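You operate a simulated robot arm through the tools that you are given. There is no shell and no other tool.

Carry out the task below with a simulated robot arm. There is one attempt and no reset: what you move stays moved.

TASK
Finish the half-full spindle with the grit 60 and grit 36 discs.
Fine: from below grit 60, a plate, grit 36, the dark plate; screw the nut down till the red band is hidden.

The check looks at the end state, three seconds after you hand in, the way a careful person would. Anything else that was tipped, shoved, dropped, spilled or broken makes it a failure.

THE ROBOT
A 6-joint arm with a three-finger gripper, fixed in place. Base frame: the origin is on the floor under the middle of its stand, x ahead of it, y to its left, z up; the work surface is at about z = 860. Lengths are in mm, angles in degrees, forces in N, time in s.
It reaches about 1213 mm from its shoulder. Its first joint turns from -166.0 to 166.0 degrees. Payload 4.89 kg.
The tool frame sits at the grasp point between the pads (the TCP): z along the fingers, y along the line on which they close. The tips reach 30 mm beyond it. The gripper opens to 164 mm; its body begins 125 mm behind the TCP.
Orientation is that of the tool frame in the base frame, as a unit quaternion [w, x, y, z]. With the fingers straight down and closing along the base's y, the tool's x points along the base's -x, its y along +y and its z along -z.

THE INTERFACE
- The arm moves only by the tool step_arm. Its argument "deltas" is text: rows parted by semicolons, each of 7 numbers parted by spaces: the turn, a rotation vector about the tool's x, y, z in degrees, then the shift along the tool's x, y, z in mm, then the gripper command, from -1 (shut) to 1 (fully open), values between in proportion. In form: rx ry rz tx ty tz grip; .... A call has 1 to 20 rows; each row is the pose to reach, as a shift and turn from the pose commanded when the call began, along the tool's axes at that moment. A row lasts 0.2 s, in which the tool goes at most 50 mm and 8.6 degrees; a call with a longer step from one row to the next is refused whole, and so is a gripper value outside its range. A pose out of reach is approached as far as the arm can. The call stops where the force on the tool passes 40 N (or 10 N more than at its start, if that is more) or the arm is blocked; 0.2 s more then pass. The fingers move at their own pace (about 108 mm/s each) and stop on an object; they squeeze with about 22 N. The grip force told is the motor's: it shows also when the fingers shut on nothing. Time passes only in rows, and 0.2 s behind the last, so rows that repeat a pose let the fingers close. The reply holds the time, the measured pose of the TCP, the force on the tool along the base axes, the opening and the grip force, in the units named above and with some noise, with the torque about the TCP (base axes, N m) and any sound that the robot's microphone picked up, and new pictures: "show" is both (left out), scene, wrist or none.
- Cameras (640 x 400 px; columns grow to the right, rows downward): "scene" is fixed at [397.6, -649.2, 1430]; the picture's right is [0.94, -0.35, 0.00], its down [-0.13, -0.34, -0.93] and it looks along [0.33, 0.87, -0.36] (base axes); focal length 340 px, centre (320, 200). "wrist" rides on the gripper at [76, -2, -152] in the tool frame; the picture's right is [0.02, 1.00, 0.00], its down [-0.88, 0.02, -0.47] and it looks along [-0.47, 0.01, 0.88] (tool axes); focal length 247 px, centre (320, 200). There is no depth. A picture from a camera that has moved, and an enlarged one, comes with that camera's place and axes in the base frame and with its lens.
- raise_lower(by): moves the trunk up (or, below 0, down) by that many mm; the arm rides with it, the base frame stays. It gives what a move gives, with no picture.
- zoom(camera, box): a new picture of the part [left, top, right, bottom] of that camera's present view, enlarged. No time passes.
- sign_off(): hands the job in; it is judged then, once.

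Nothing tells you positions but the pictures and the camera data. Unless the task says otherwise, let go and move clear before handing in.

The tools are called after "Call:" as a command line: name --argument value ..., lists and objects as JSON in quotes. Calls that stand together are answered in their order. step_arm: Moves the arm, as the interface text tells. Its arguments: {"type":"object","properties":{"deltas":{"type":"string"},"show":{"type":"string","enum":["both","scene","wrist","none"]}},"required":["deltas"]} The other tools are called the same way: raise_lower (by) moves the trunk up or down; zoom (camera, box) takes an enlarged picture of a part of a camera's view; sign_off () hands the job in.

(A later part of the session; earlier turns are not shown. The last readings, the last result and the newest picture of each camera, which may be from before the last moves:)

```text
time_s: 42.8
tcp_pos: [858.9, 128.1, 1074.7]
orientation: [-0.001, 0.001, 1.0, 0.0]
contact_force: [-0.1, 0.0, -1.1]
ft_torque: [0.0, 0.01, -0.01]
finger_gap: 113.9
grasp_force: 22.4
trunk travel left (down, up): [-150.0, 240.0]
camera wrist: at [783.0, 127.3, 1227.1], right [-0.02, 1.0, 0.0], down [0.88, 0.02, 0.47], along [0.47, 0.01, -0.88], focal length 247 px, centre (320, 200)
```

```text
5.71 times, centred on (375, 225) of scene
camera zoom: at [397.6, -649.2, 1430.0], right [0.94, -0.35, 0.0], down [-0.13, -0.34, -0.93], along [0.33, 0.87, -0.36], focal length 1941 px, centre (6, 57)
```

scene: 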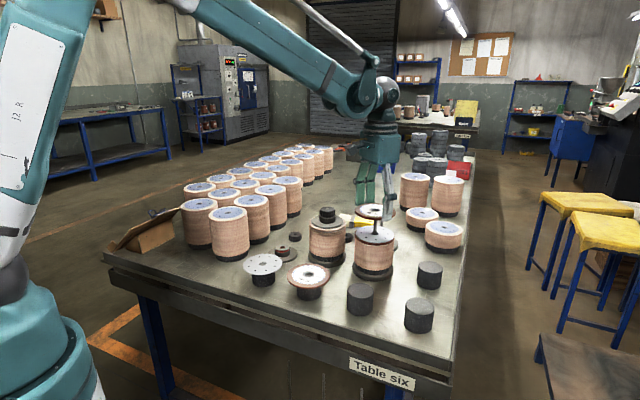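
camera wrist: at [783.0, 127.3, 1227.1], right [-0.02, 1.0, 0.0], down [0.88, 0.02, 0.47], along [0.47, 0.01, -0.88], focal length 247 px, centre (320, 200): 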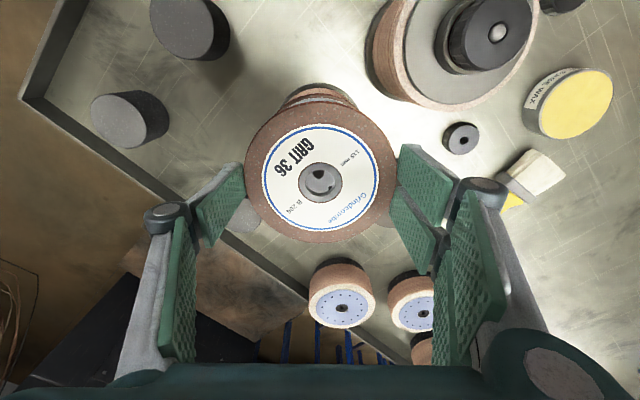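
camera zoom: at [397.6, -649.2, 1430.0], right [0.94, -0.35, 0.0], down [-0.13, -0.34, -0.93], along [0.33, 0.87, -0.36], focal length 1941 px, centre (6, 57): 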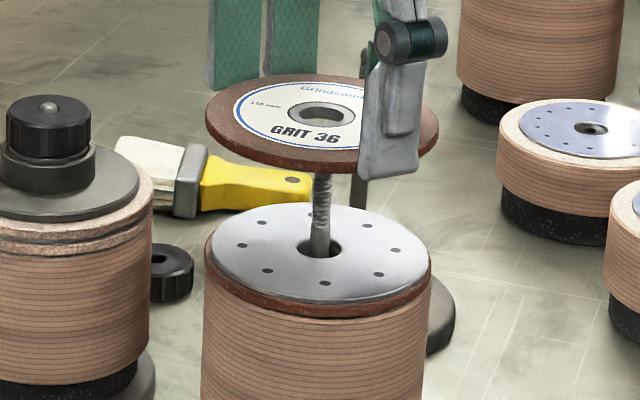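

Call:
step_arm --deltas "0 0 0 -1.8 -1.2 0 0.2; 0 0 0 -1.8 -1.2 15 0.2; 0 0 0 -1.8 -1.2 30 0.2; 0 0 0 -1.8 -1.2 45 0.2; 0 0 0 -1.8 -1.2 57 0.2; 0 0 0 -1.8 -1.2 62 0.2; 0 0 0 -1.8 -1.2 62 0.2" --show "wrist"

Call:
zoom --camera "wrist" --box '[240, 100, 400, 250]'

Call:
zoom --camera "scene" --box '[350, 210, 400, 260]'

```text
time_s: 44.4
tcp_pos: [861.2, 126.1, 1013.9]
orientation: [0.0, 0.0, 1.0, 0.0]
contact_force: [0.1, -0.5, -0.7]
ft_torque: [0.0, 0.0, 0.01]
finger_gap: 114.1
grasp_force: 21.8
trunk travel left (down, up): [-150.0, 240.0]
camera wrist: at [786.0, 125.3, 1166.0], right [-0.02, 1.0, 0.0], down [0.88, 0.02, 0.47], along [0.47, 0.01, -0.88], focal length 247 px, centre (320, 200)
```

wrist: 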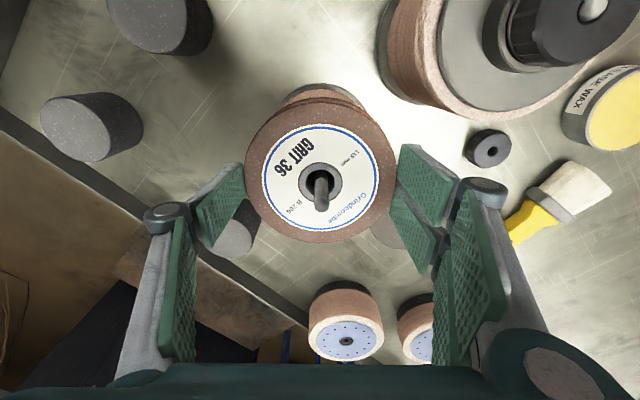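

```text
2.67 times, centred on (320, 175) of wrist
camera zoom: at [786.0, 125.3, 1166.0], right [-0.02, 1.0, 0.0], down [0.88, 0.02, 0.47], along [0.47, 0.01, -0.88], focal length 659 px, centre (320, 267)
```

zoom: 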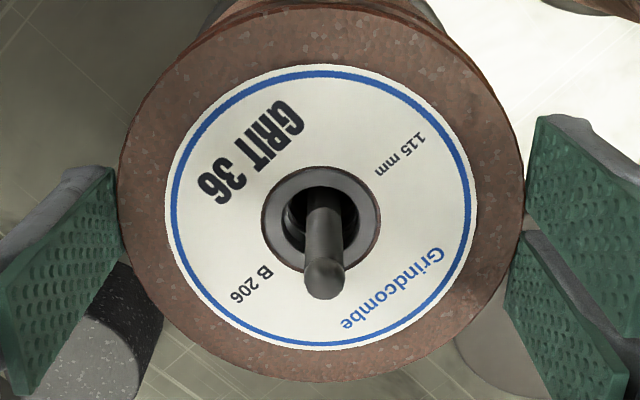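

```text
8.00 times, centred on (375, 235) of scene
camera zoom: at [397.6, -649.2, 1430.0], right [0.94, -0.35, 0.0], down [-0.13, -0.34, -0.93], along [0.33, 0.87, -0.36], focal length 2718 px, centre (-120, -80)
```

zoom: 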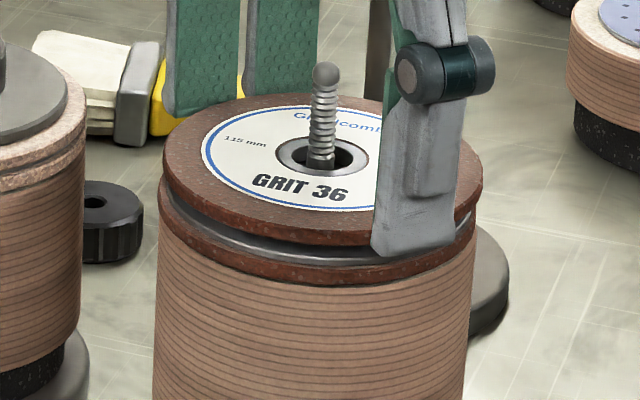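

Call:
step_arm --deltas "0 0 0 1 0.7 0 0.2; 0 0 0 1 0.7 3.5 0.2; 0 0 0 1 0.7 3.5 0.2" --show "none"

Call:
zoom --camera "scene" --box '[350, 210, 400, 260]'

```text
time_s: 45.2
tcp_pos: [860.8, 125.9, 1011.3]
orientation: [-0.001, 0.001, 1.0, 0.0]
contact_force: [0.4, 0.9, -1.3]
ft_torque: [-0.04, 0.0, -0.01]
finger_gap: 113.9
grasp_force: 22.5
trunk travel left (down, up): [-150.0, 240.0]
```

```text
8.00 times, centred on (375, 235) of scene
camera zoom: at [397.6, -649.2, 1430.0], right [0.94, -0.35, 0.0], down [-0.13, -0.34, -0.93], along [0.33, 0.87, -0.36], focal length 2718 px, centre (-120, -80)
```

zoom: 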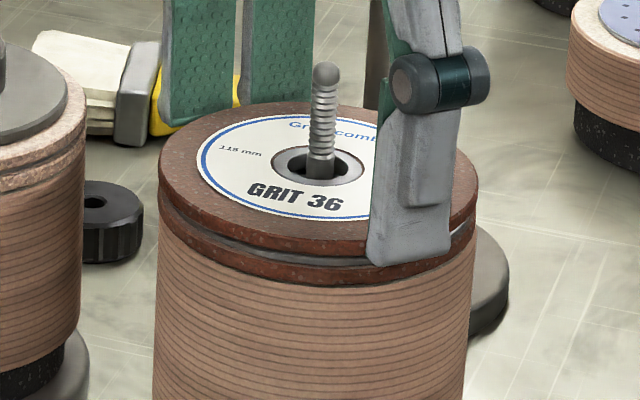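

Call:
step_arm --deltas "0 0 0 0 0 1.5 0.2; 0 0 0 0 0 1.5 0.2; 0 0 0 0 0 1.5 0.38; 0 0 0 0 0 1.5 0.5; 0 0 0 0 0 1.5 0.65; 0 0 0 0 0 1.5 0.65" --show "wrist"

Call:
zoom --camera "scene" --box '[350, 210, 400, 260]'

```text
time_s: 46.6
tcp_pos: [860.8, 126.3, 1010.0]
orientation: [0.0, 0.001, 1.0, 0.001]
contact_force: [0.5, -0.3, 0.0]
ft_torque: [0.01, 0.01, 0.0]
finger_gap: 135.1
grasp_force: 0.0
trunk travel left (down, up): [-150.0, 240.0]
camera wrist: at [784.8, 125.4, 1161.1], right [-0.02, 1.0, 0.0], down [0.88, 0.02, 0.47], along [0.47, 0.01, -0.88], focal length 247 px, centre (320, 200)
```

wrist: 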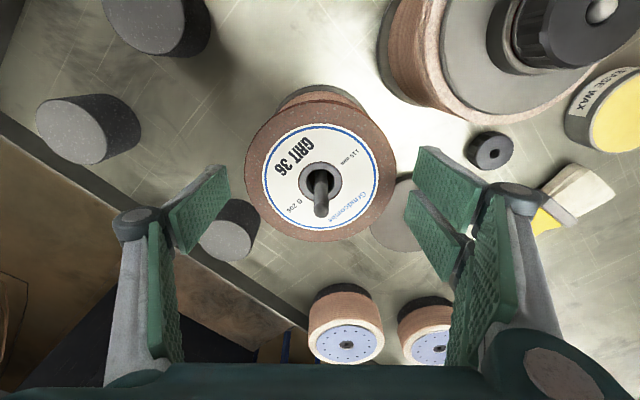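

```text
8.00 times, centred on (375, 235) of scene
camera zoom: at [397.6, -649.2, 1430.0], right [0.94, -0.35, 0.0], down [-0.13, -0.34, -0.93], along [0.33, 0.87, -0.36], focal length 2718 px, centre (-120, -80)
```

zoom: 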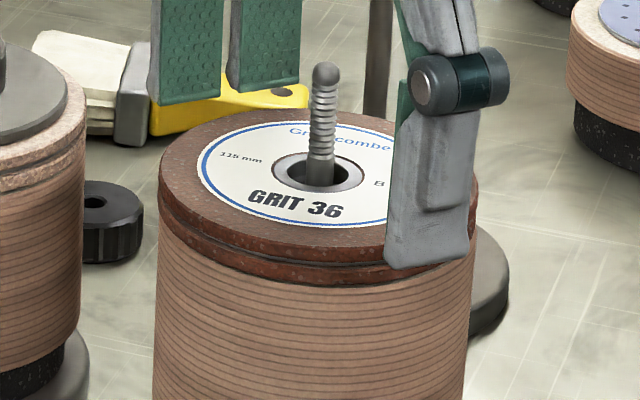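

Grit 36 is seated. Next is the dark plate near (629,310). I'll go up and across at a safe height, over the finished spindle's nut (about 1028).

Call:
step_arm --deltas "0 0 0 0 0 -40 0.7; 0 0 0 0 0 -80 0.7; 0 0 0 0 0 -110 0.7; 0 0 0 38 30 -115 0.7; 0 0 0 76 60 -115 0.6; 0 0 0 114 90 -115 0.5; 0 0 0 152 121 -115 0.4; 0 0 0 190 151 -115 0.3; 0 0 0 228 181 -115 0.2; 0 0 0 232 184 -80 0.1; 0 0 0 232 184 -50 0.1; 0 0 0 232 184 -50 0.1" --show "both"

Call:
zoom --camera "wrist" --box '[220, 60, 420, 240]'

Call:
zoom --camera "scene" --box '[260, 215, 310, 265]'

```text
time_s: 49.2
tcp_pos: [628.1, 308.9, 1059.9]
orientation: [0.0, 0.0, 1.0, -0.001]
contact_force: [0.3, 0.2, 0.3]
ft_torque: [-0.05, 0.01, 0.02]
finger_gap: 90.2
grasp_force: 0.0
trunk travel left (down, up): [-150.0, 240.0]
camera wrist: at [552.0, 307.4, 1211.7], right [-0.02, 1.0, 0.0], down [0.88, 0.02, 0.47], along [0.47, 0.01, -0.88], focal length 247 px, centre (320, 200)
```

scene: 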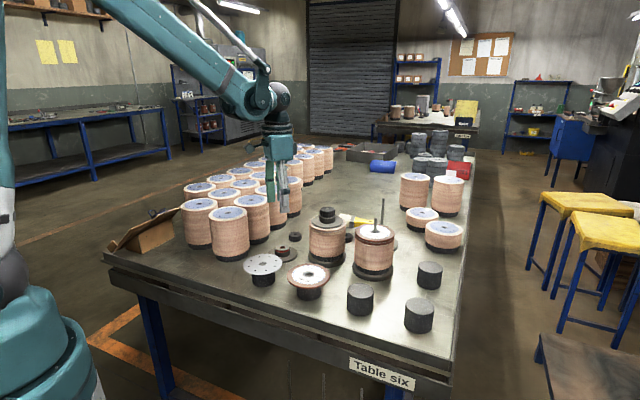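
wrist: 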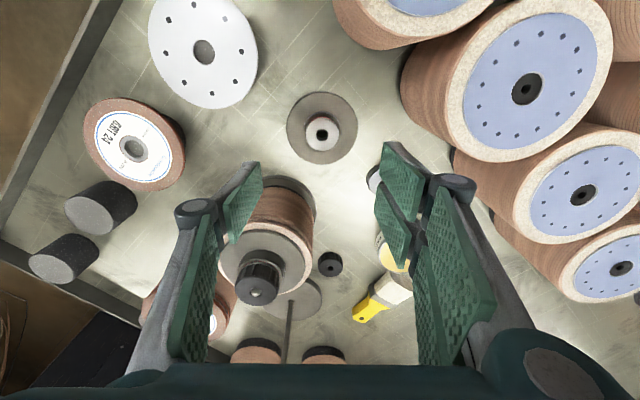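

```text
2.22 times, centred on (320, 150) of wrist
camera zoom: at [552.0, 307.4, 1211.7], right [-0.02, 1.0, 0.0], down [0.88, 0.02, 0.47], along [0.47, 0.01, -0.88], focal length 549 px, centre (320, 311)
```

zoom: 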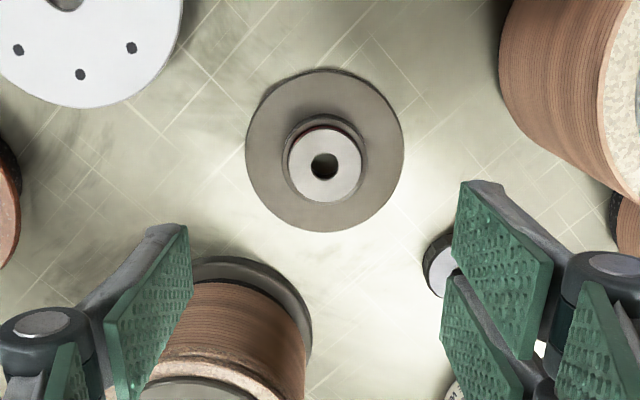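

```text
8.00 times, centred on (285, 240) of scene
camera zoom: at [397.6, -649.2, 1430.0], right [0.94, -0.35, 0.0], down [-0.13, -0.34, -0.93], along [0.33, 0.87, -0.36], focal length 2718 px, centre (600, -120)
```

zoom: 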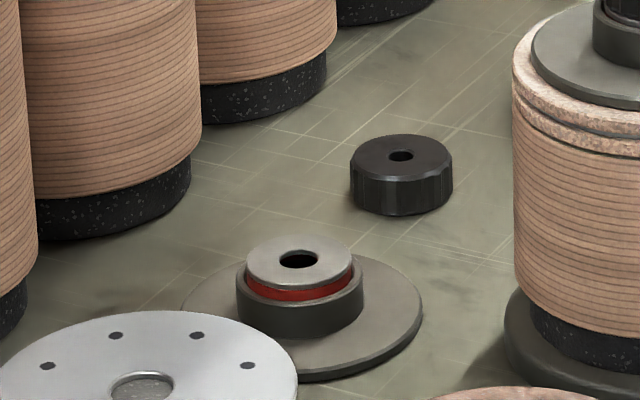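

The dark plate's hub centre is at about (627.5,311), the collar is about 50 mm across and its top is at about z=884. I'll pre-close to 66 mm, line up and come down partway.

Call:
step_arm --deltas "0 0 0 1 2 0 -0.2; 0 0 0 1 2 40 -0.2; 0 0 0 1 2 80 -0.2; 0 0 0 1 2 110 -0.2; 0 0 0 1 2 125 -0.2; 0 0 0 1 2 125 -0.2" --show "both"

Call:
zoom --camera "wrist" --box '[220, 80, 420, 260]'

Call:
zoom --camera "scene" --box '[260, 205, 320, 265]'

```text
time_s: 50.6
tcp_pos: [627.0, 312.1, 933.2]
orientation: [0.0, 0.0, 1.0, 0.0]
contact_force: [-0.6, 0.1, -0.4]
ft_torque: [0.0, 0.03, 0.0]
finger_gap: 65.6
grasp_force: 0.0
trunk travel left (down, up): [-150.0, 240.0]
camera wrist: at [550.9, 311.0, 1085.2], right [-0.02, 1.0, 0.0], down [0.88, 0.02, 0.47], along [0.47, 0.01, -0.88], focal length 247 px, centre (320, 200)
```

scene: 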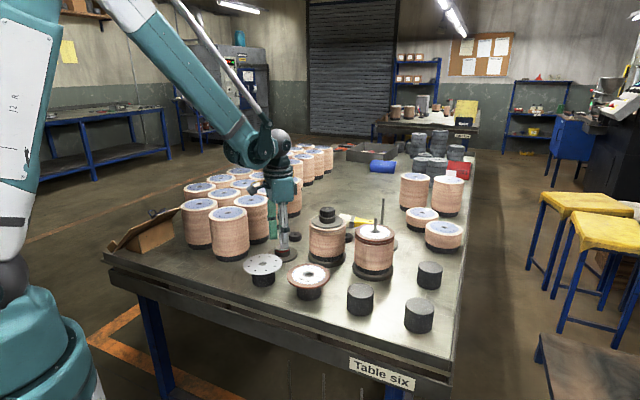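
wrist: 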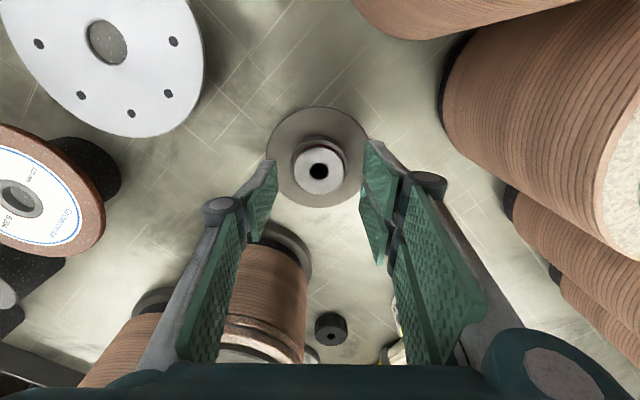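

```text
2.22 times, centred on (320, 170) of wrist
camera zoom: at [550.9, 311.0, 1085.2], right [-0.02, 1.0, 0.0], down [0.88, 0.02, 0.47], along [0.47, 0.01, -0.88], focal length 549 px, centre (320, 267)
```

zoom: 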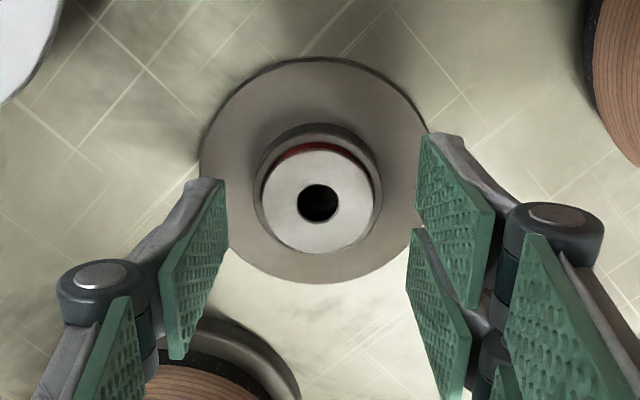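

```text
6.67 times, centred on (290, 235) of scene
camera zoom: at [397.6, -649.2, 1430.0], right [0.94, -0.35, 0.0], down [-0.13, -0.34, -0.93], along [0.33, 0.87, -0.36], focal length 2265 px, centre (520, -33)
```

zoom: 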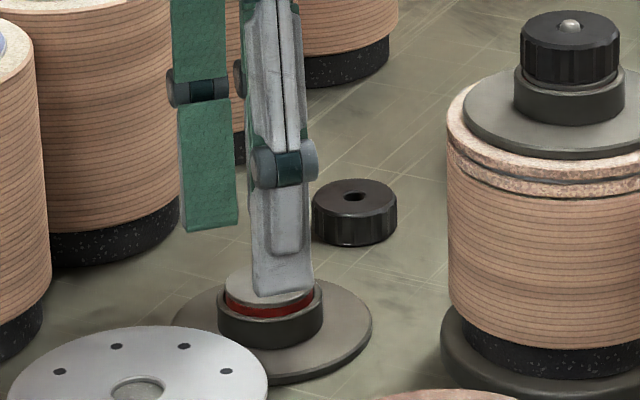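

Call:
step_arm --deltas "0 0 0 -0.5 -0.6 15 -0.2; 0 0 0 -0.5 -0.6 28 -0.2; 0 0 0 -0.5 -0.6 33 -0.2; 0 0 0 -0.5 -0.6 33 -0.2" --show "wrist"

Call:
zoom --camera "wrist" --box '[220, 80, 420, 260]'

Call:
zoom --camera "scene" --box '[260, 215, 310, 265]'

```text
time_s: 51.6
tcp_pos: [630.3, 312.1, 899.7]
orientation: [0.0, 0.0, 1.0, 0.0]
contact_force: [0.1, -0.3, -0.4]
ft_torque: [-0.03, 0.02, 0.0]
finger_gap: 65.7
grasp_force: 0.0
trunk travel left (down, up): [-150.0, 240.0]
camera wrist: at [553.7, 310.9, 1051.7], right [-0.02, 1.0, 0.0], down [0.88, 0.02, 0.47], along [0.47, 0.01, -0.88], focal length 247 px, centre (320, 200)
```

wrist: 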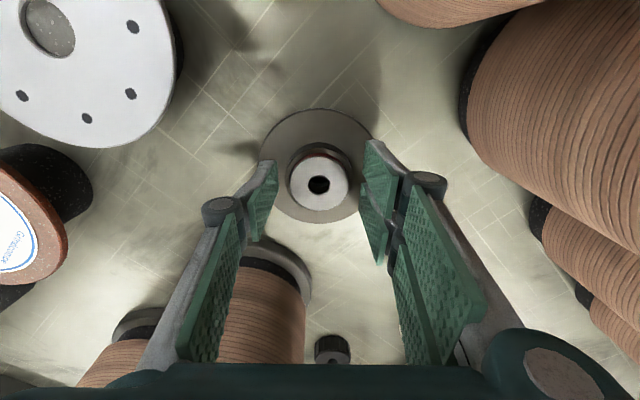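

```text
2.22 times, centred on (320, 170) of wrist
camera zoom: at [553.7, 310.9, 1051.7], right [-0.02, 1.0, 0.0], down [0.88, 0.02, 0.47], along [0.47, 0.01, -0.88], focal length 549 px, centre (320, 267)
```

zoom: 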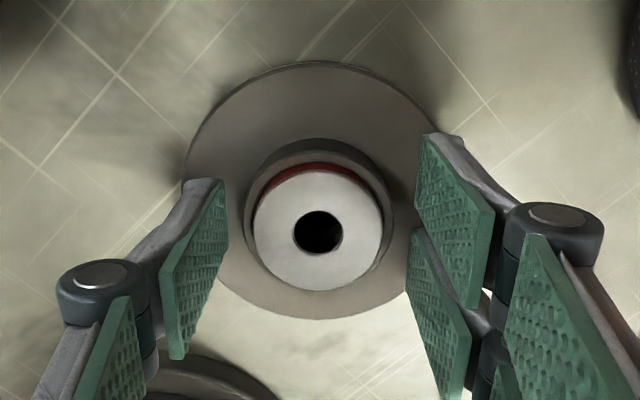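

```text
8.00 times, centred on (285, 240) of scene
camera zoom: at [397.6, -649.2, 1430.0], right [0.94, -0.35, 0.0], down [-0.13, -0.34, -0.93], along [0.33, 0.87, -0.36], focal length 2718 px, centre (600, -120)
```

zoom: 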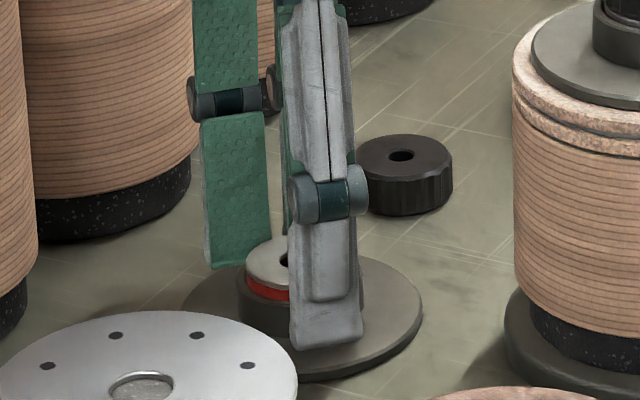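

The hub reads about (-2.5,-1) from the grip centre. I'll correct and close on the collar.

Call:
step_arm --deltas "0 0 0 2.5 -1 0 -0.2; 0 0 0 2.5 -1 0 -0.25; 0 0 0 2.5 -1 0 -0.35; 0 0 0 2.5 -1 0 -0.5; 0 0 0 2.5 -1 0 -0.5; 0 0 0 2.5 -1 0 -0.5" --show "wrist"

Call:
zoom --camera "wrist" --box '[220, 80, 420, 260]'

Call:
zoom --camera "scene" --box '[260, 215, 310, 265]'

```text
time_s: 53.0
tcp_pos: [627.7, 309.7, 899.7]
orientation: [0.0, 0.0, 1.0, 0.0]
contact_force: [0.8, 0.6, -0.8]
ft_torque: [-0.02, 0.03, -0.02]
finger_gap: 51.5
grasp_force: 22.0
trunk travel left (down, up): [-150.0, 240.0]
camera wrist: at [550.6, 309.2, 1051.9], right [-0.02, 1.0, 0.0], down [0.88, 0.02, 0.47], along [0.47, 0.01, -0.88], focal length 247 px, centre (320, 200)
```

wrist: 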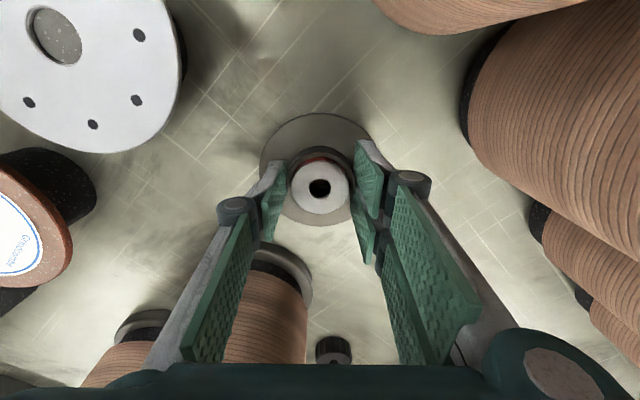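

```text
2.22 times, centred on (320, 170) of wrist
camera zoom: at [550.6, 309.2, 1051.9], right [-0.02, 1.0, 0.0], down [0.88, 0.02, 0.47], along [0.47, 0.01, -0.88], focal length 549 px, centre (320, 267)
```

zoom: 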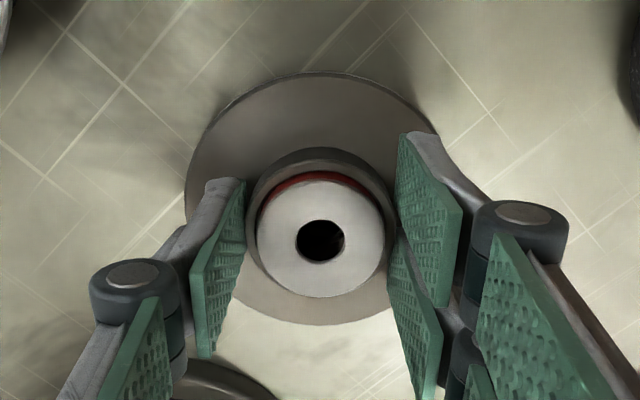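

```text
8.00 times, centred on (285, 240) of scene
camera zoom: at [397.6, -649.2, 1430.0], right [0.94, -0.35, 0.0], down [-0.13, -0.34, -0.93], along [0.33, 0.87, -0.36], focal length 2718 px, centre (600, -120)
```

zoom: 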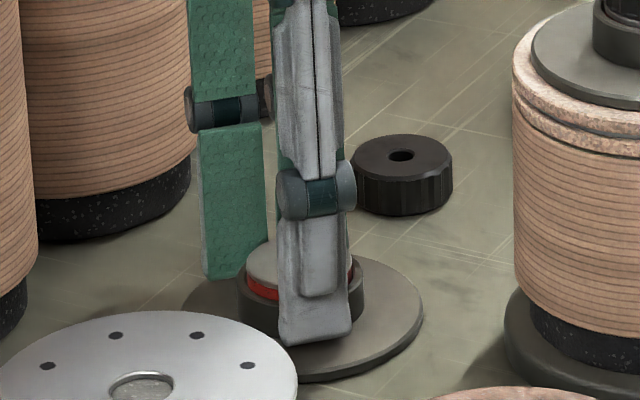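

The collar is gripped at 51.5 mm. I'll lift and check.

Call:
step_arm --deltas "0 0 0 0 0 -8 -0.6; 0 0 0 0 0 -25 -0.6; 0 0 0 0 0 -60 -0.6; 0 0 0 0 0 -100 -0.6; 0 0 0 0 0 -100 -0.6" --show "both"

Call:
zoom --camera "wrist" --box '[220, 80, 420, 260]'

Call:
zoom --camera "scene" --box '[255, 190, 315, 250]'

```text
time_s: 54.2
tcp_pos: [626.4, 309.6, 999.3]
orientation: [0.001, 0.0, 1.0, -0.001]
contact_force: [-0.3, 0.2, -4.6]
ft_torque: [0.04, -0.05, -0.05]
finger_gap: 51.4
grasp_force: 22.2
trunk travel left (down, up): [-150.0, 240.0]
camera wrist: at [549.5, 308.8, 1151.9], right [-0.02, 1.0, 0.0], down [0.88, 0.02, 0.47], along [0.47, 0.01, -0.88], focal length 247 px, centre (320, 200)
```

scene: 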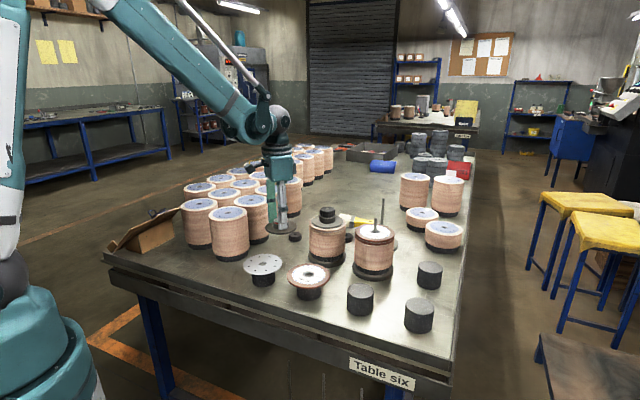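
wrist: 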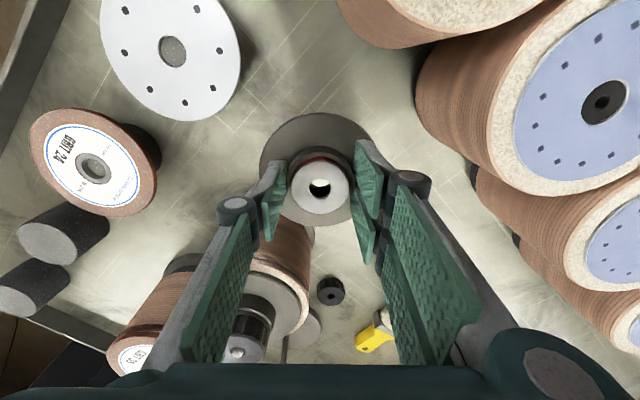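

```text
2.22 times, centred on (320, 170) of wrist
camera zoom: at [549.5, 308.8, 1151.9], right [-0.02, 1.0, 0.0], down [0.88, 0.02, 0.47], along [0.47, 0.01, -0.88], focal length 549 px, centre (320, 267)
```

zoom: 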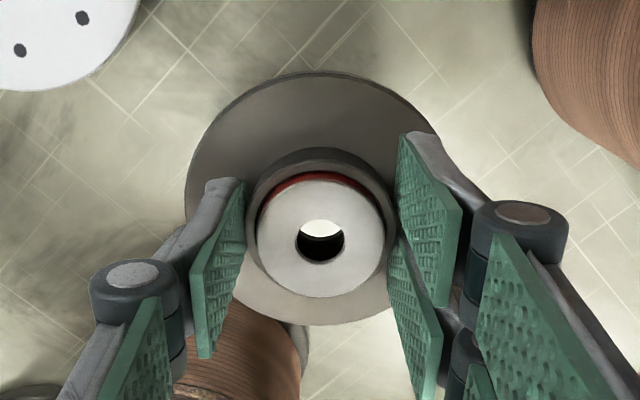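

```text
6.67 times, centred on (285, 220) of scene
camera zoom: at [397.6, -649.2, 1430.0], right [0.94, -0.35, 0.0], down [-0.13, -0.34, -0.93], along [0.33, 0.87, -0.36], focal length 2265 px, centre (553, 67)
```

zoom: 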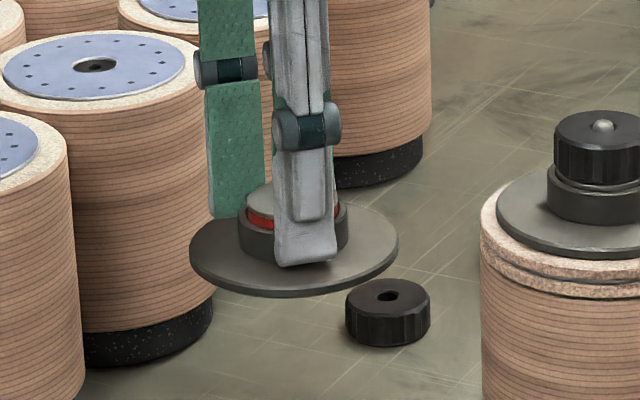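

It's held level (about 4.5 N). I'll raise it and carry it over the finished spindle at a safe height to the rod.

Call:
step_arm --deltas "0 0 0 0 0 -40 -0.6; 0 0 0 0 0 -80 -0.6; 0 0 0 0 0 -110 -0.6; 0 0 0 -38 -30 -112 -0.6; 0 0 0 -76 -60 -112 -0.6; 0 0 0 -114 -90 -112 -0.6; 0 0 0 -152 -120 -112 -0.6; 0 0 0 -190 -148 -112 -0.6; 0 0 0 -225 -175 -112 -0.6; 0 0 0 -234.4 -181.4 -105 -0.6; 0 0 0 -234.4 -181.4 -92 -0.6; 0 0 0 -234.4 -181.4 -92 -0.6; 0 0 0 -234.4 -181.4 -92 -0.6" --show "both"

Call:
zoom --camera "wrist" --box '[220, 80, 420, 260]'

Call:
zoom --camera "scene" --box '[340, 190, 410, 260]'

Call:
zoom --camera "wrist" --box '[295, 165, 345, 215]'

```text
time_s: 57.0
tcp_pos: [863.4, 128.5, 1091.6]
orientation: [0.0, 0.0, 1.0, -0.001]
contact_force: [-0.2, 0.0, -5.5]
ft_torque: [-0.02, 0.0, -0.02]
finger_gap: 51.4
grasp_force: 22.4
trunk travel left (down, up): [-150.0, 240.0]
camera wrist: at [788.2, 128.6, 1244.0], right [-0.02, 1.0, 0.0], down [0.88, 0.02, 0.47], along [0.47, 0.01, -0.88], focal length 247 px, centre (320, 200)
```

scene: 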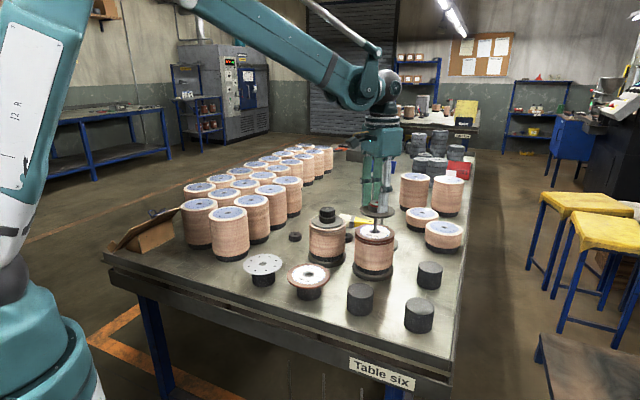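
wrist: 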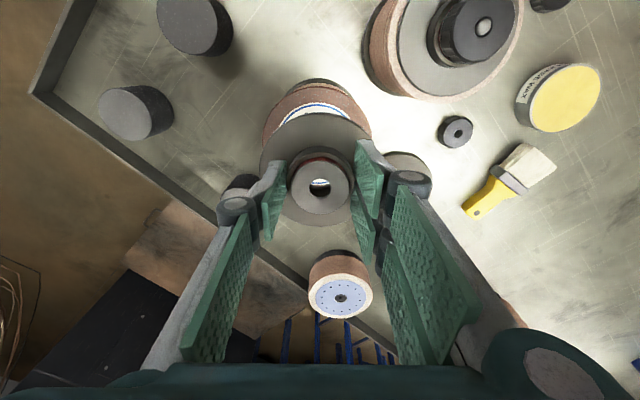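

```text
2.22 times, centred on (320, 170) of wrist
camera zoom: at [788.2, 128.6, 1244.0], right [-0.02, 1.0, 0.0], down [0.88, 0.02, 0.47], along [0.47, 0.01, -0.88], focal length 549 px, centre (320, 267)
```

zoom: 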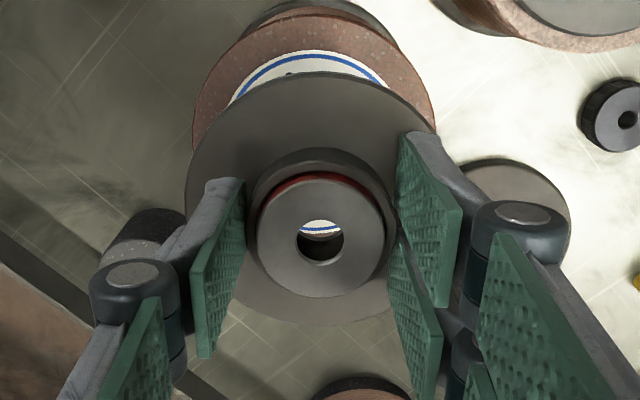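

```text
5.71 times, centred on (375, 225) of scene
camera zoom: at [397.6, -649.2, 1430.0], right [0.94, -0.35, 0.0], down [-0.13, -0.34, -0.93], along [0.33, 0.87, -0.36], focal length 1941 px, centre (6, 57)
```

zoom: 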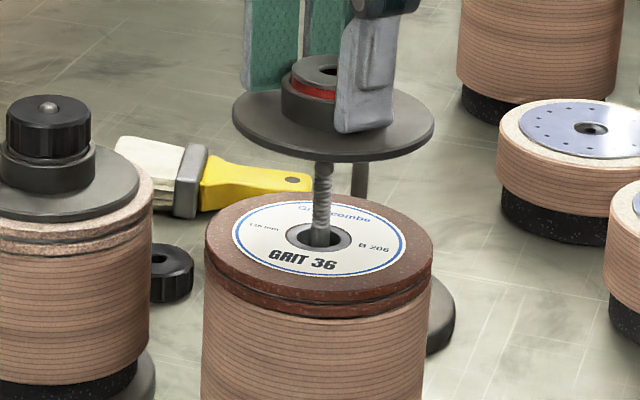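

```text
8.00 times, centred on (320, 190) of wrist
camera zoom: at [788.2, 128.6, 1244.0], right [-0.02, 1.0, 0.0], down [0.88, 0.02, 0.47], along [0.47, 0.01, -0.88], focal length 1976 px, centre (320, 280)
```

zoom: 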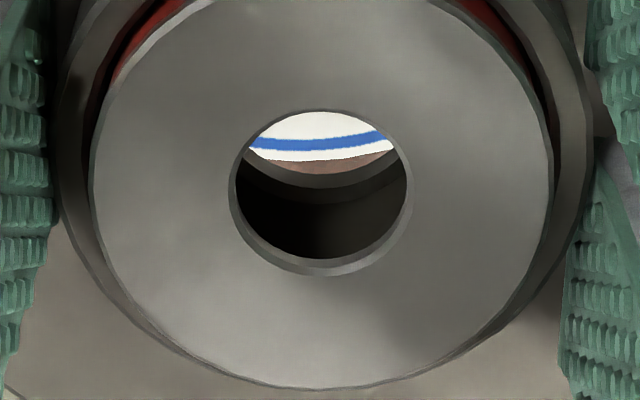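

The hub hole is about 4 mm too far in +x and 1 mm in +y relative to the rod. I'll correct and look again before lowering.

Call:
step_arm --deltas "0 0 0 4 -1.2 0 -0.6; 0 0 0 4 -1.2 4 -0.6; 0 0 0 4 -1.2 4 -0.6" --show "none"

Call:
zoom --camera "wrist" --box '[260, 80, 380, 200]'

Call:
zoom --camera "scene" --box '[350, 195, 400, 245]'

Call:
zoom --camera "wrist" --box '[295, 165, 345, 215]'

```text
time_s: 57.8
tcp_pos: [860.1, 127.5, 1087.4]
orientation: [0.0, -0.001, 1.0, 0.0]
contact_force: [0.4, 0.0, -5.6]
ft_torque: [0.02, -0.03, -0.03]
finger_gap: 51.4
grasp_force: 21.6
trunk travel left (down, up): [-150.0, 240.0]
```

```text
3.33 times, centred on (320, 140) of wrist
camera zoom: at [782.8, 126.8, 1240.2], right [-0.02, 1.0, 0.0], down [0.88, 0.02, 0.47], along [0.47, 0.01, -0.88], focal length 823 px, centre (320, 400)
```

zoom: 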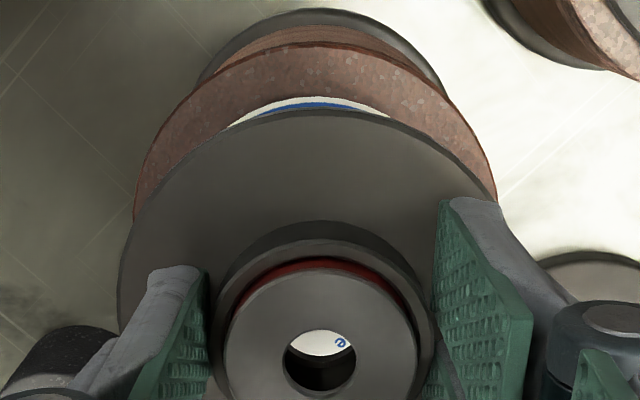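

```text
8.00 times, centred on (375, 220) of scene
camera zoom: at [397.6, -649.2, 1430.0], right [0.94, -0.35, 0.0], down [-0.13, -0.34, -0.93], along [0.33, 0.87, -0.36], focal length 2718 px, centre (-120, 40)
```

zoom: 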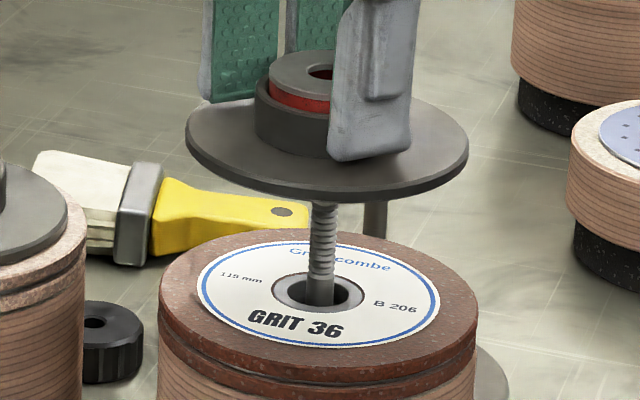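

```text
8.00 times, centred on (320, 190) of wrist
camera zoom: at [782.8, 126.8, 1240.2], right [-0.02, 1.0, 0.0], down [0.88, 0.02, 0.47], along [0.47, 0.01, -0.88], focal length 1976 px, centre (320, 280)
```

zoom: 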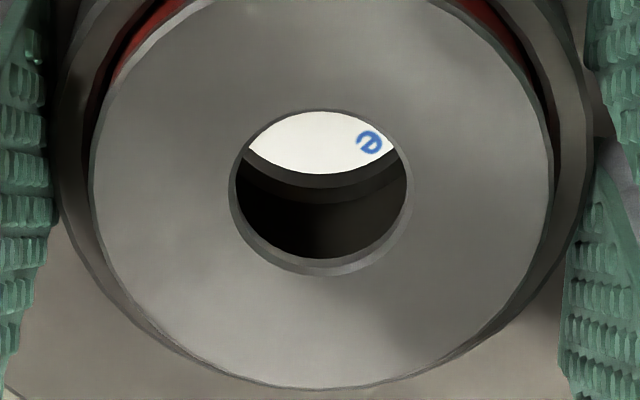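

The alignment looks good from both cameras. I'll lower slowly so the rod enters the hub, watching the force.

Call:
step_arm --deltas "0 0 0 0 0 6 -0.6; 0 0 0 0 0 12 -0.6; 0 0 0 0 0 18 -0.6; 0 0 0 0 0 24 -0.6; 0 0 0 0 0 24 -0.6" --show "wrist"

Call:
zoom --camera "scene" --box '[350, 195, 400, 245]'

Call:
zoom --camera "wrist" --box '[295, 165, 345, 215]'

```text
time_s: 59.0
tcp_pos: [856.8, 128.2, 1066.0]
orientation: [0.0, -0.001, 1.0, 0.0]
contact_force: [0.4, 0.6, -4.0]
ft_torque: [0.0, 0.02, 0.02]
finger_gap: 51.5
grasp_force: 22.0
trunk travel left (down, up): [-150.0, 240.0]
camera wrist: at [781.6, 127.2, 1217.0], right [-0.02, 1.0, 0.0], down [0.88, 0.02, 0.47], along [0.47, 0.01, -0.88], focal length 247 px, centre (320, 200)
```

wrist: 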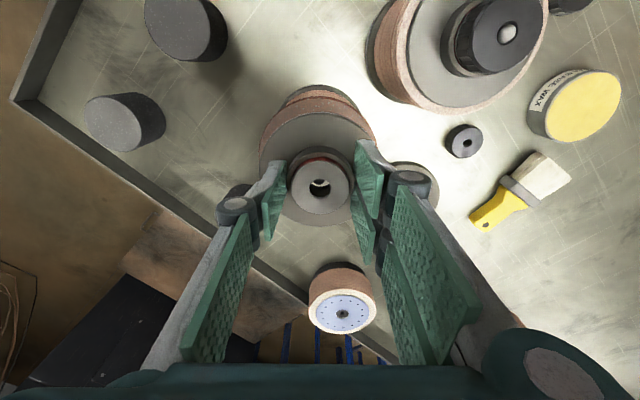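

```text
8.00 times, centred on (375, 220) of scene
camera zoom: at [397.6, -649.2, 1430.0], right [0.94, -0.35, 0.0], down [-0.13, -0.34, -0.93], along [0.33, 0.87, -0.36], focal length 2718 px, centre (-120, 40)
```

zoom: 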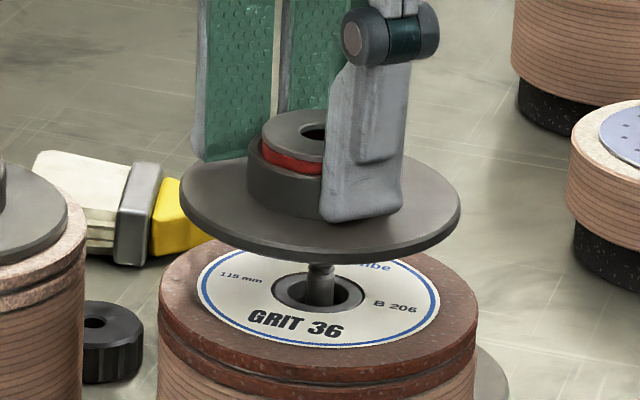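

```text
8.00 times, centred on (320, 190) of wrist
camera zoom: at [781.6, 127.2, 1217.0], right [-0.02, 1.0, 0.0], down [0.88, 0.02, 0.47], along [0.47, 0.01, -0.88], focal length 1976 px, centre (320, 280)
```

zoom: 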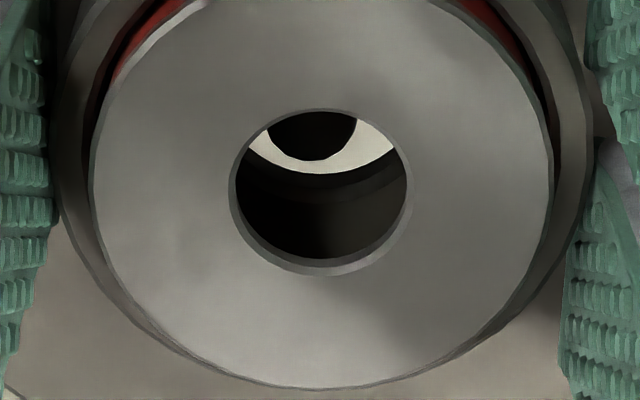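

The rod has entered the bore, but the view through it shows I've drifted about 2.5 mm to -x. I'll re-centre before going further.

Call:
step_arm --deltas "0 0 0 -1.3 -0.4 0 -0.6; 0 0 0 -2.5 -0.8 0 -0.6; 0 0 0 -2.5 -0.8 0 -0.6" --show "none"

Call:
zoom --camera "scene" --box '[350, 195, 400, 245]'

Call:
zoom --camera "wrist" --box '[295, 165, 345, 215]'

```text
time_s: 59.8
tcp_pos: [860.3, 127.5, 1063.9]
orientation: [0.0, 0.0, 1.0, 0.001]
contact_force: [0.7, -0.2, -3.9]
ft_torque: [0.0, -0.03, -0.01]
finger_gap: 51.3
grasp_force: 21.7
trunk travel left (down, up): [-150.0, 240.0]
```

```text
8.00 times, centred on (375, 220) of scene
camera zoom: at [397.6, -649.2, 1430.0], right [0.94, -0.35, 0.0], down [-0.13, -0.34, -0.93], along [0.33, 0.87, -0.36], focal length 2718 px, centre (-120, 40)
```

zoom: 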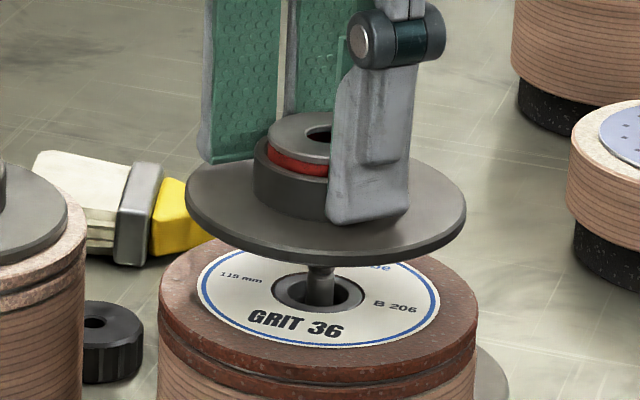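

```text
8.00 times, centred on (320, 190) of wrist
camera zoom: at [783.6, 126.4, 1216.2], right [-0.02, 1.0, 0.0], down [0.88, 0.02, 0.47], along [0.47, 0.01, -0.88], focal length 1976 px, centre (320, 280)
```

zoom: 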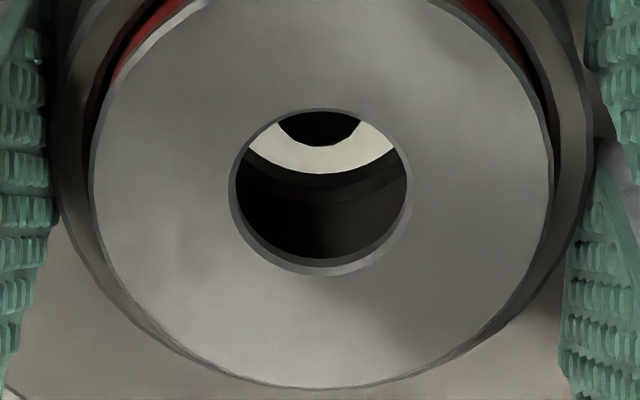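

Centred now. Continuing down in steps.

Call:
step_arm --deltas "0 0 0 0 0 5 -0.6; 0 0 0 0 0 10 -0.6; 0 0 0 0 0 15 -0.6; 0 0 0 0 0 20 -0.6; 0 0 0 0 0 20 -0.6" --show "none"

Call:
zoom --camera "scene" --box '[350, 200, 400, 250]'

Call:
zoom --camera "wrist" --box '[295, 165, 345, 215]'

```text
time_s: 61.0
tcp_pos: [859.6, 126.5, 1045.1]
orientation: [-0.001, 0.0, 1.0, -0.001]
contact_force: [0.4, 0.7, -3.8]
ft_torque: [0.01, 0.03, -0.04]
finger_gap: 51.5
grasp_force: 22.0
trunk travel left (down, up): [-150.0, 240.0]
```

```text
8.00 times, centred on (375, 225) of scene
camera zoom: at [397.6, -649.2, 1430.0], right [0.94, -0.35, 0.0], down [-0.13, -0.34, -0.93], along [0.33, 0.87, -0.36], focal length 2718 px, centre (-120, 0)
```

zoom: 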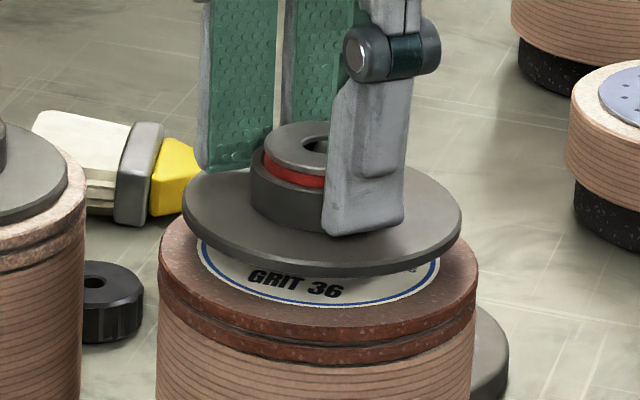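

```text
8.00 times, centred on (320, 190) of wrist
camera zoom: at [783.0, 125.8, 1197.0], right [-0.02, 1.0, 0.0], down [0.88, 0.02, 0.47], along [0.47, 0.01, -0.88], focal length 1976 px, centre (320, 280)
```

zoom: 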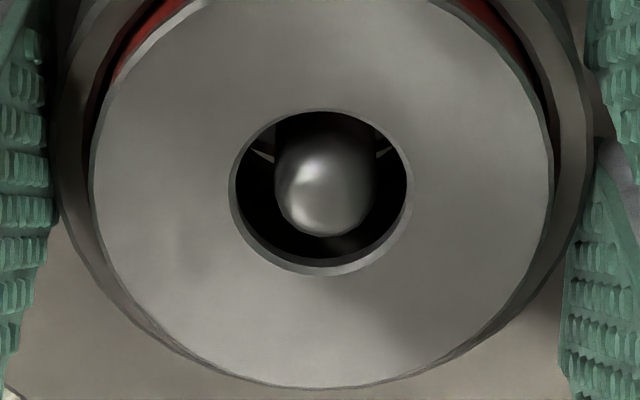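

The rod tip sits nicely centred in the bore. Continuing down toward grit 36.

Call:
step_arm --deltas "0 0 0 0 0 5 -0.6; 0 0 0 0 0 10 -0.6; 0 0 0 0 0 13 -0.6; 0 0 0 0 0 13 -0.6" --show "none"

Call:
zoom --camera "scene" --box '[350, 200, 400, 250]'

Call:
zoom --camera "wrist" --box '[295, 165, 345, 215]'

```text
time_s: 62.0
tcp_pos: [860.3, 126.5, 1032.1]
orientation: [0.0, 0.0, 1.0, 0.001]
contact_force: [-0.2, 0.6, -3.4]
ft_torque: [-0.01, -0.01, 0.01]
finger_gap: 51.1
grasp_force: 22.0
trunk travel left (down, up): [-150.0, 240.0]
```

```text
8.00 times, centred on (375, 225) of scene
camera zoom: at [397.6, -649.2, 1430.0], right [0.94, -0.35, 0.0], down [-0.13, -0.34, -0.93], along [0.33, 0.87, -0.36], focal length 2718 px, centre (-120, 0)
```

zoom: 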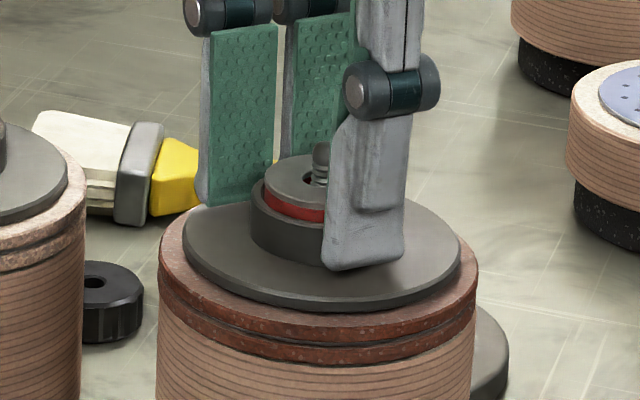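

```text
8.00 times, centred on (320, 190) of wrist
camera zoom: at [783.4, 125.1, 1183.9], right [-0.02, 1.0, 0.0], down [0.88, 0.02, 0.47], along [0.47, 0.01, -0.88], focal length 1976 px, centre (320, 280)
```

zoom: 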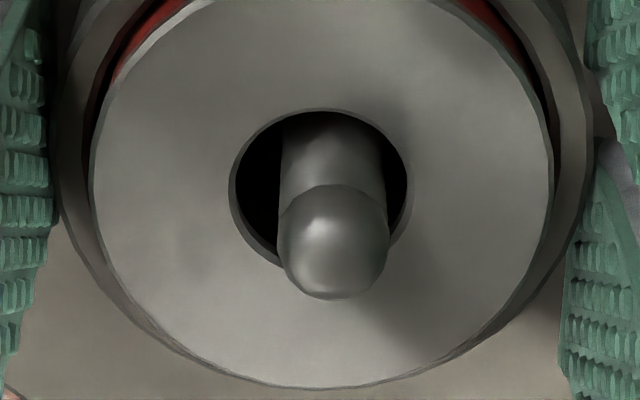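

Call:
step_arm --deltas "0 0 0 0 0.7 0 -0.6; 0 0 0 0 0.7 1.5 -0.6; 0 0 0 0 0.7 3 -0.6; 0 0 0 0 0.7 3 -0.6" --show "none"

Call:
zoom --camera "scene" --box '[350, 200, 400, 250]'

```text
time_s: 63.0
tcp_pos: [857.4, 127.0, 1028.4]
orientation: [0.0, 0.0, 1.0, 0.0]
contact_force: [5.2, -4.5, 13.4]
ft_torque: [-0.16, -0.23, -0.03]
finger_gap: 51.3
grasp_force: 22.0
trunk travel left (down, up): [-150.0, 240.0]
```

```text
8.00 times, centred on (375, 225) of scene
camera zoom: at [397.6, -649.2, 1430.0], right [0.94, -0.35, 0.0], down [-0.13, -0.34, -0.93], along [0.33, 0.87, -0.36], focal length 2718 px, centre (-120, 0)
```

zoom: 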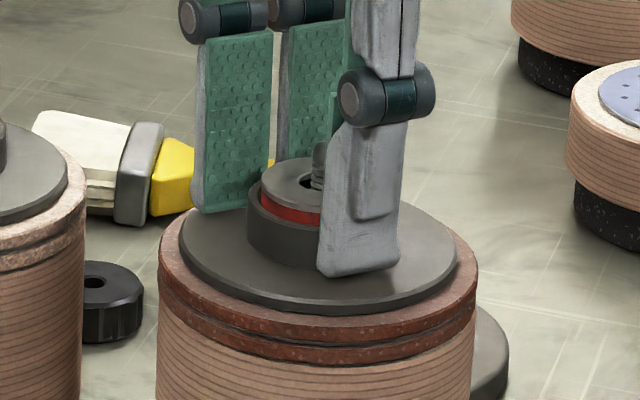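

It's touching down with some side load, because I've drifted -x again. I'll ease up 1 mm, re-centre and check through the bore.

Call:
step_arm --deltas "0 0 0 0 0 -1 -0.6; 0 0 0 -2 0 -1 -0.6; 0 0 0 -2 0 -1 -0.6" --show "none"

Call:
zoom --camera "scene" --box '[350, 200, 400, 250]'

Call:
zoom --camera "wrist" --box '[295, 165, 345, 215]'

```text
time_s: 63.8
tcp_pos: [860.0, 127.1, 1029.3]
orientation: [-0.001, 0.001, 1.0, 0.0]
contact_force: [-0.2, 0.7, -4.1]
ft_torque: [0.01, 0.02, 0.02]
finger_gap: 51.2
grasp_force: 22.2
trunk travel left (down, up): [-150.0, 240.0]
```

```text
8.00 times, centred on (375, 225) of scene
camera zoom: at [397.6, -649.2, 1430.0], right [0.94, -0.35, 0.0], down [-0.13, -0.34, -0.93], along [0.33, 0.87, -0.36], focal length 2718 px, centre (-120, 0)
```

zoom: 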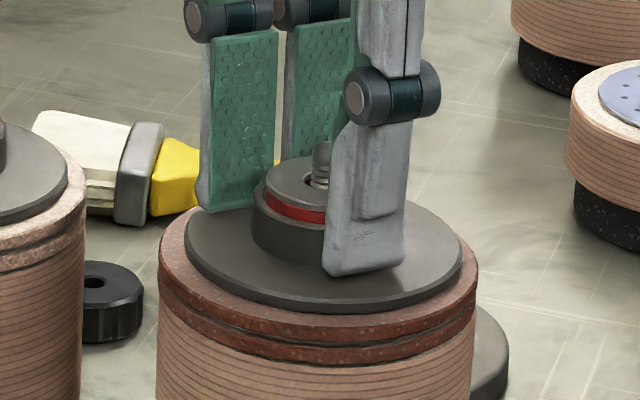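

```text
8.00 times, centred on (320, 190) of wrist
camera zoom: at [784.4, 126.1, 1181.0], right [-0.02, 1.0, 0.0], down [0.88, 0.02, 0.47], along [0.47, 0.01, -0.88], focal length 1976 px, centre (320, 280)
```

zoom: 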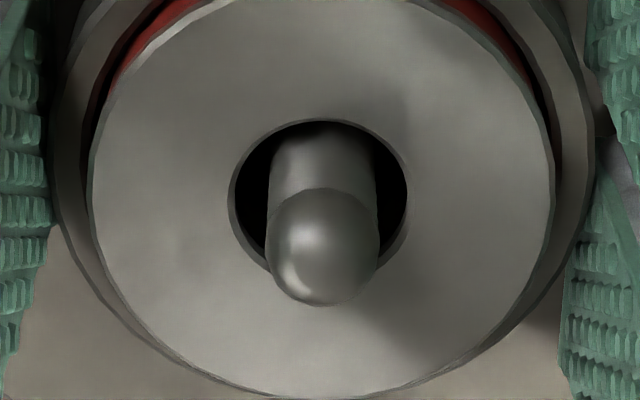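

It's hanging free and centred, about 1 mm above the disc. I'll lower slightly and release.

Call:
step_arm --deltas "0 0 0 0 0 0.7 -0.6; 0 0 0 0 0 0.7 -0.37; 0 0 0 0 0 0.7 -0.3; 0 0 0 0 0 0.7 -0.15; 0 0 0 0 0 0.7 -0.1; 0 0 0 0 0 0.7 -0.1" --show "wrist"

Call:
zoom --camera "scene" --box '[350, 200, 400, 250]'

Call:
zoom --camera "wrist" --box '[295, 165, 345, 215]'

```text
time_s: 65.2
tcp_pos: [860.7, 127.6, 1028.5]
orientation: [0.0, 0.0, 1.0, 0.0]
contact_force: [0.4, 0.4, 0.0]
ft_torque: [0.0, 0.02, -0.02]
finger_gap: 74.0
grasp_force: 0.0
trunk travel left (down, up): [-150.0, 240.0]
camera wrist: at [784.5, 126.2, 1180.5], right [-0.02, 1.0, 0.0], down [0.88, 0.02, 0.47], along [0.47, 0.01, -0.88], focal length 247 px, centre (320, 200)
```

wrist: 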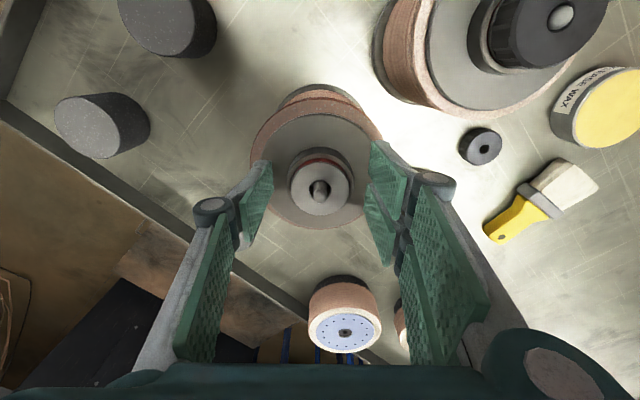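

```text
8.00 times, centred on (375, 225) of scene
camera zoom: at [397.6, -649.2, 1430.0], right [0.94, -0.35, 0.0], down [-0.13, -0.34, -0.93], along [0.33, 0.87, -0.36], focal length 2718 px, centre (-120, 0)
```

zoom: 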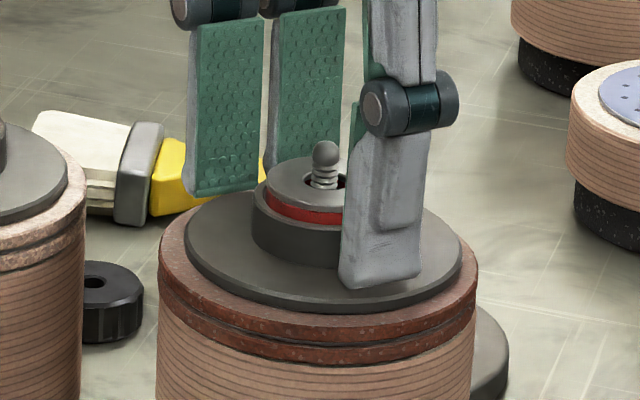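

```text
8.00 times, centred on (320, 190) of wrist
camera zoom: at [784.5, 126.2, 1180.5], right [-0.02, 1.0, 0.0], down [0.88, 0.02, 0.47], along [0.47, 0.01, -0.88], focal length 1976 px, centre (320, 280)
```

zoom: 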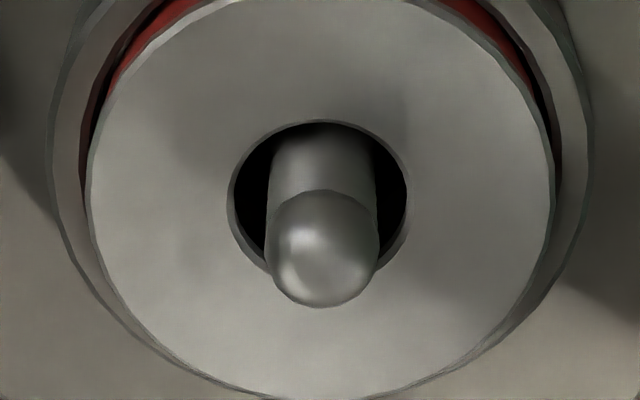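

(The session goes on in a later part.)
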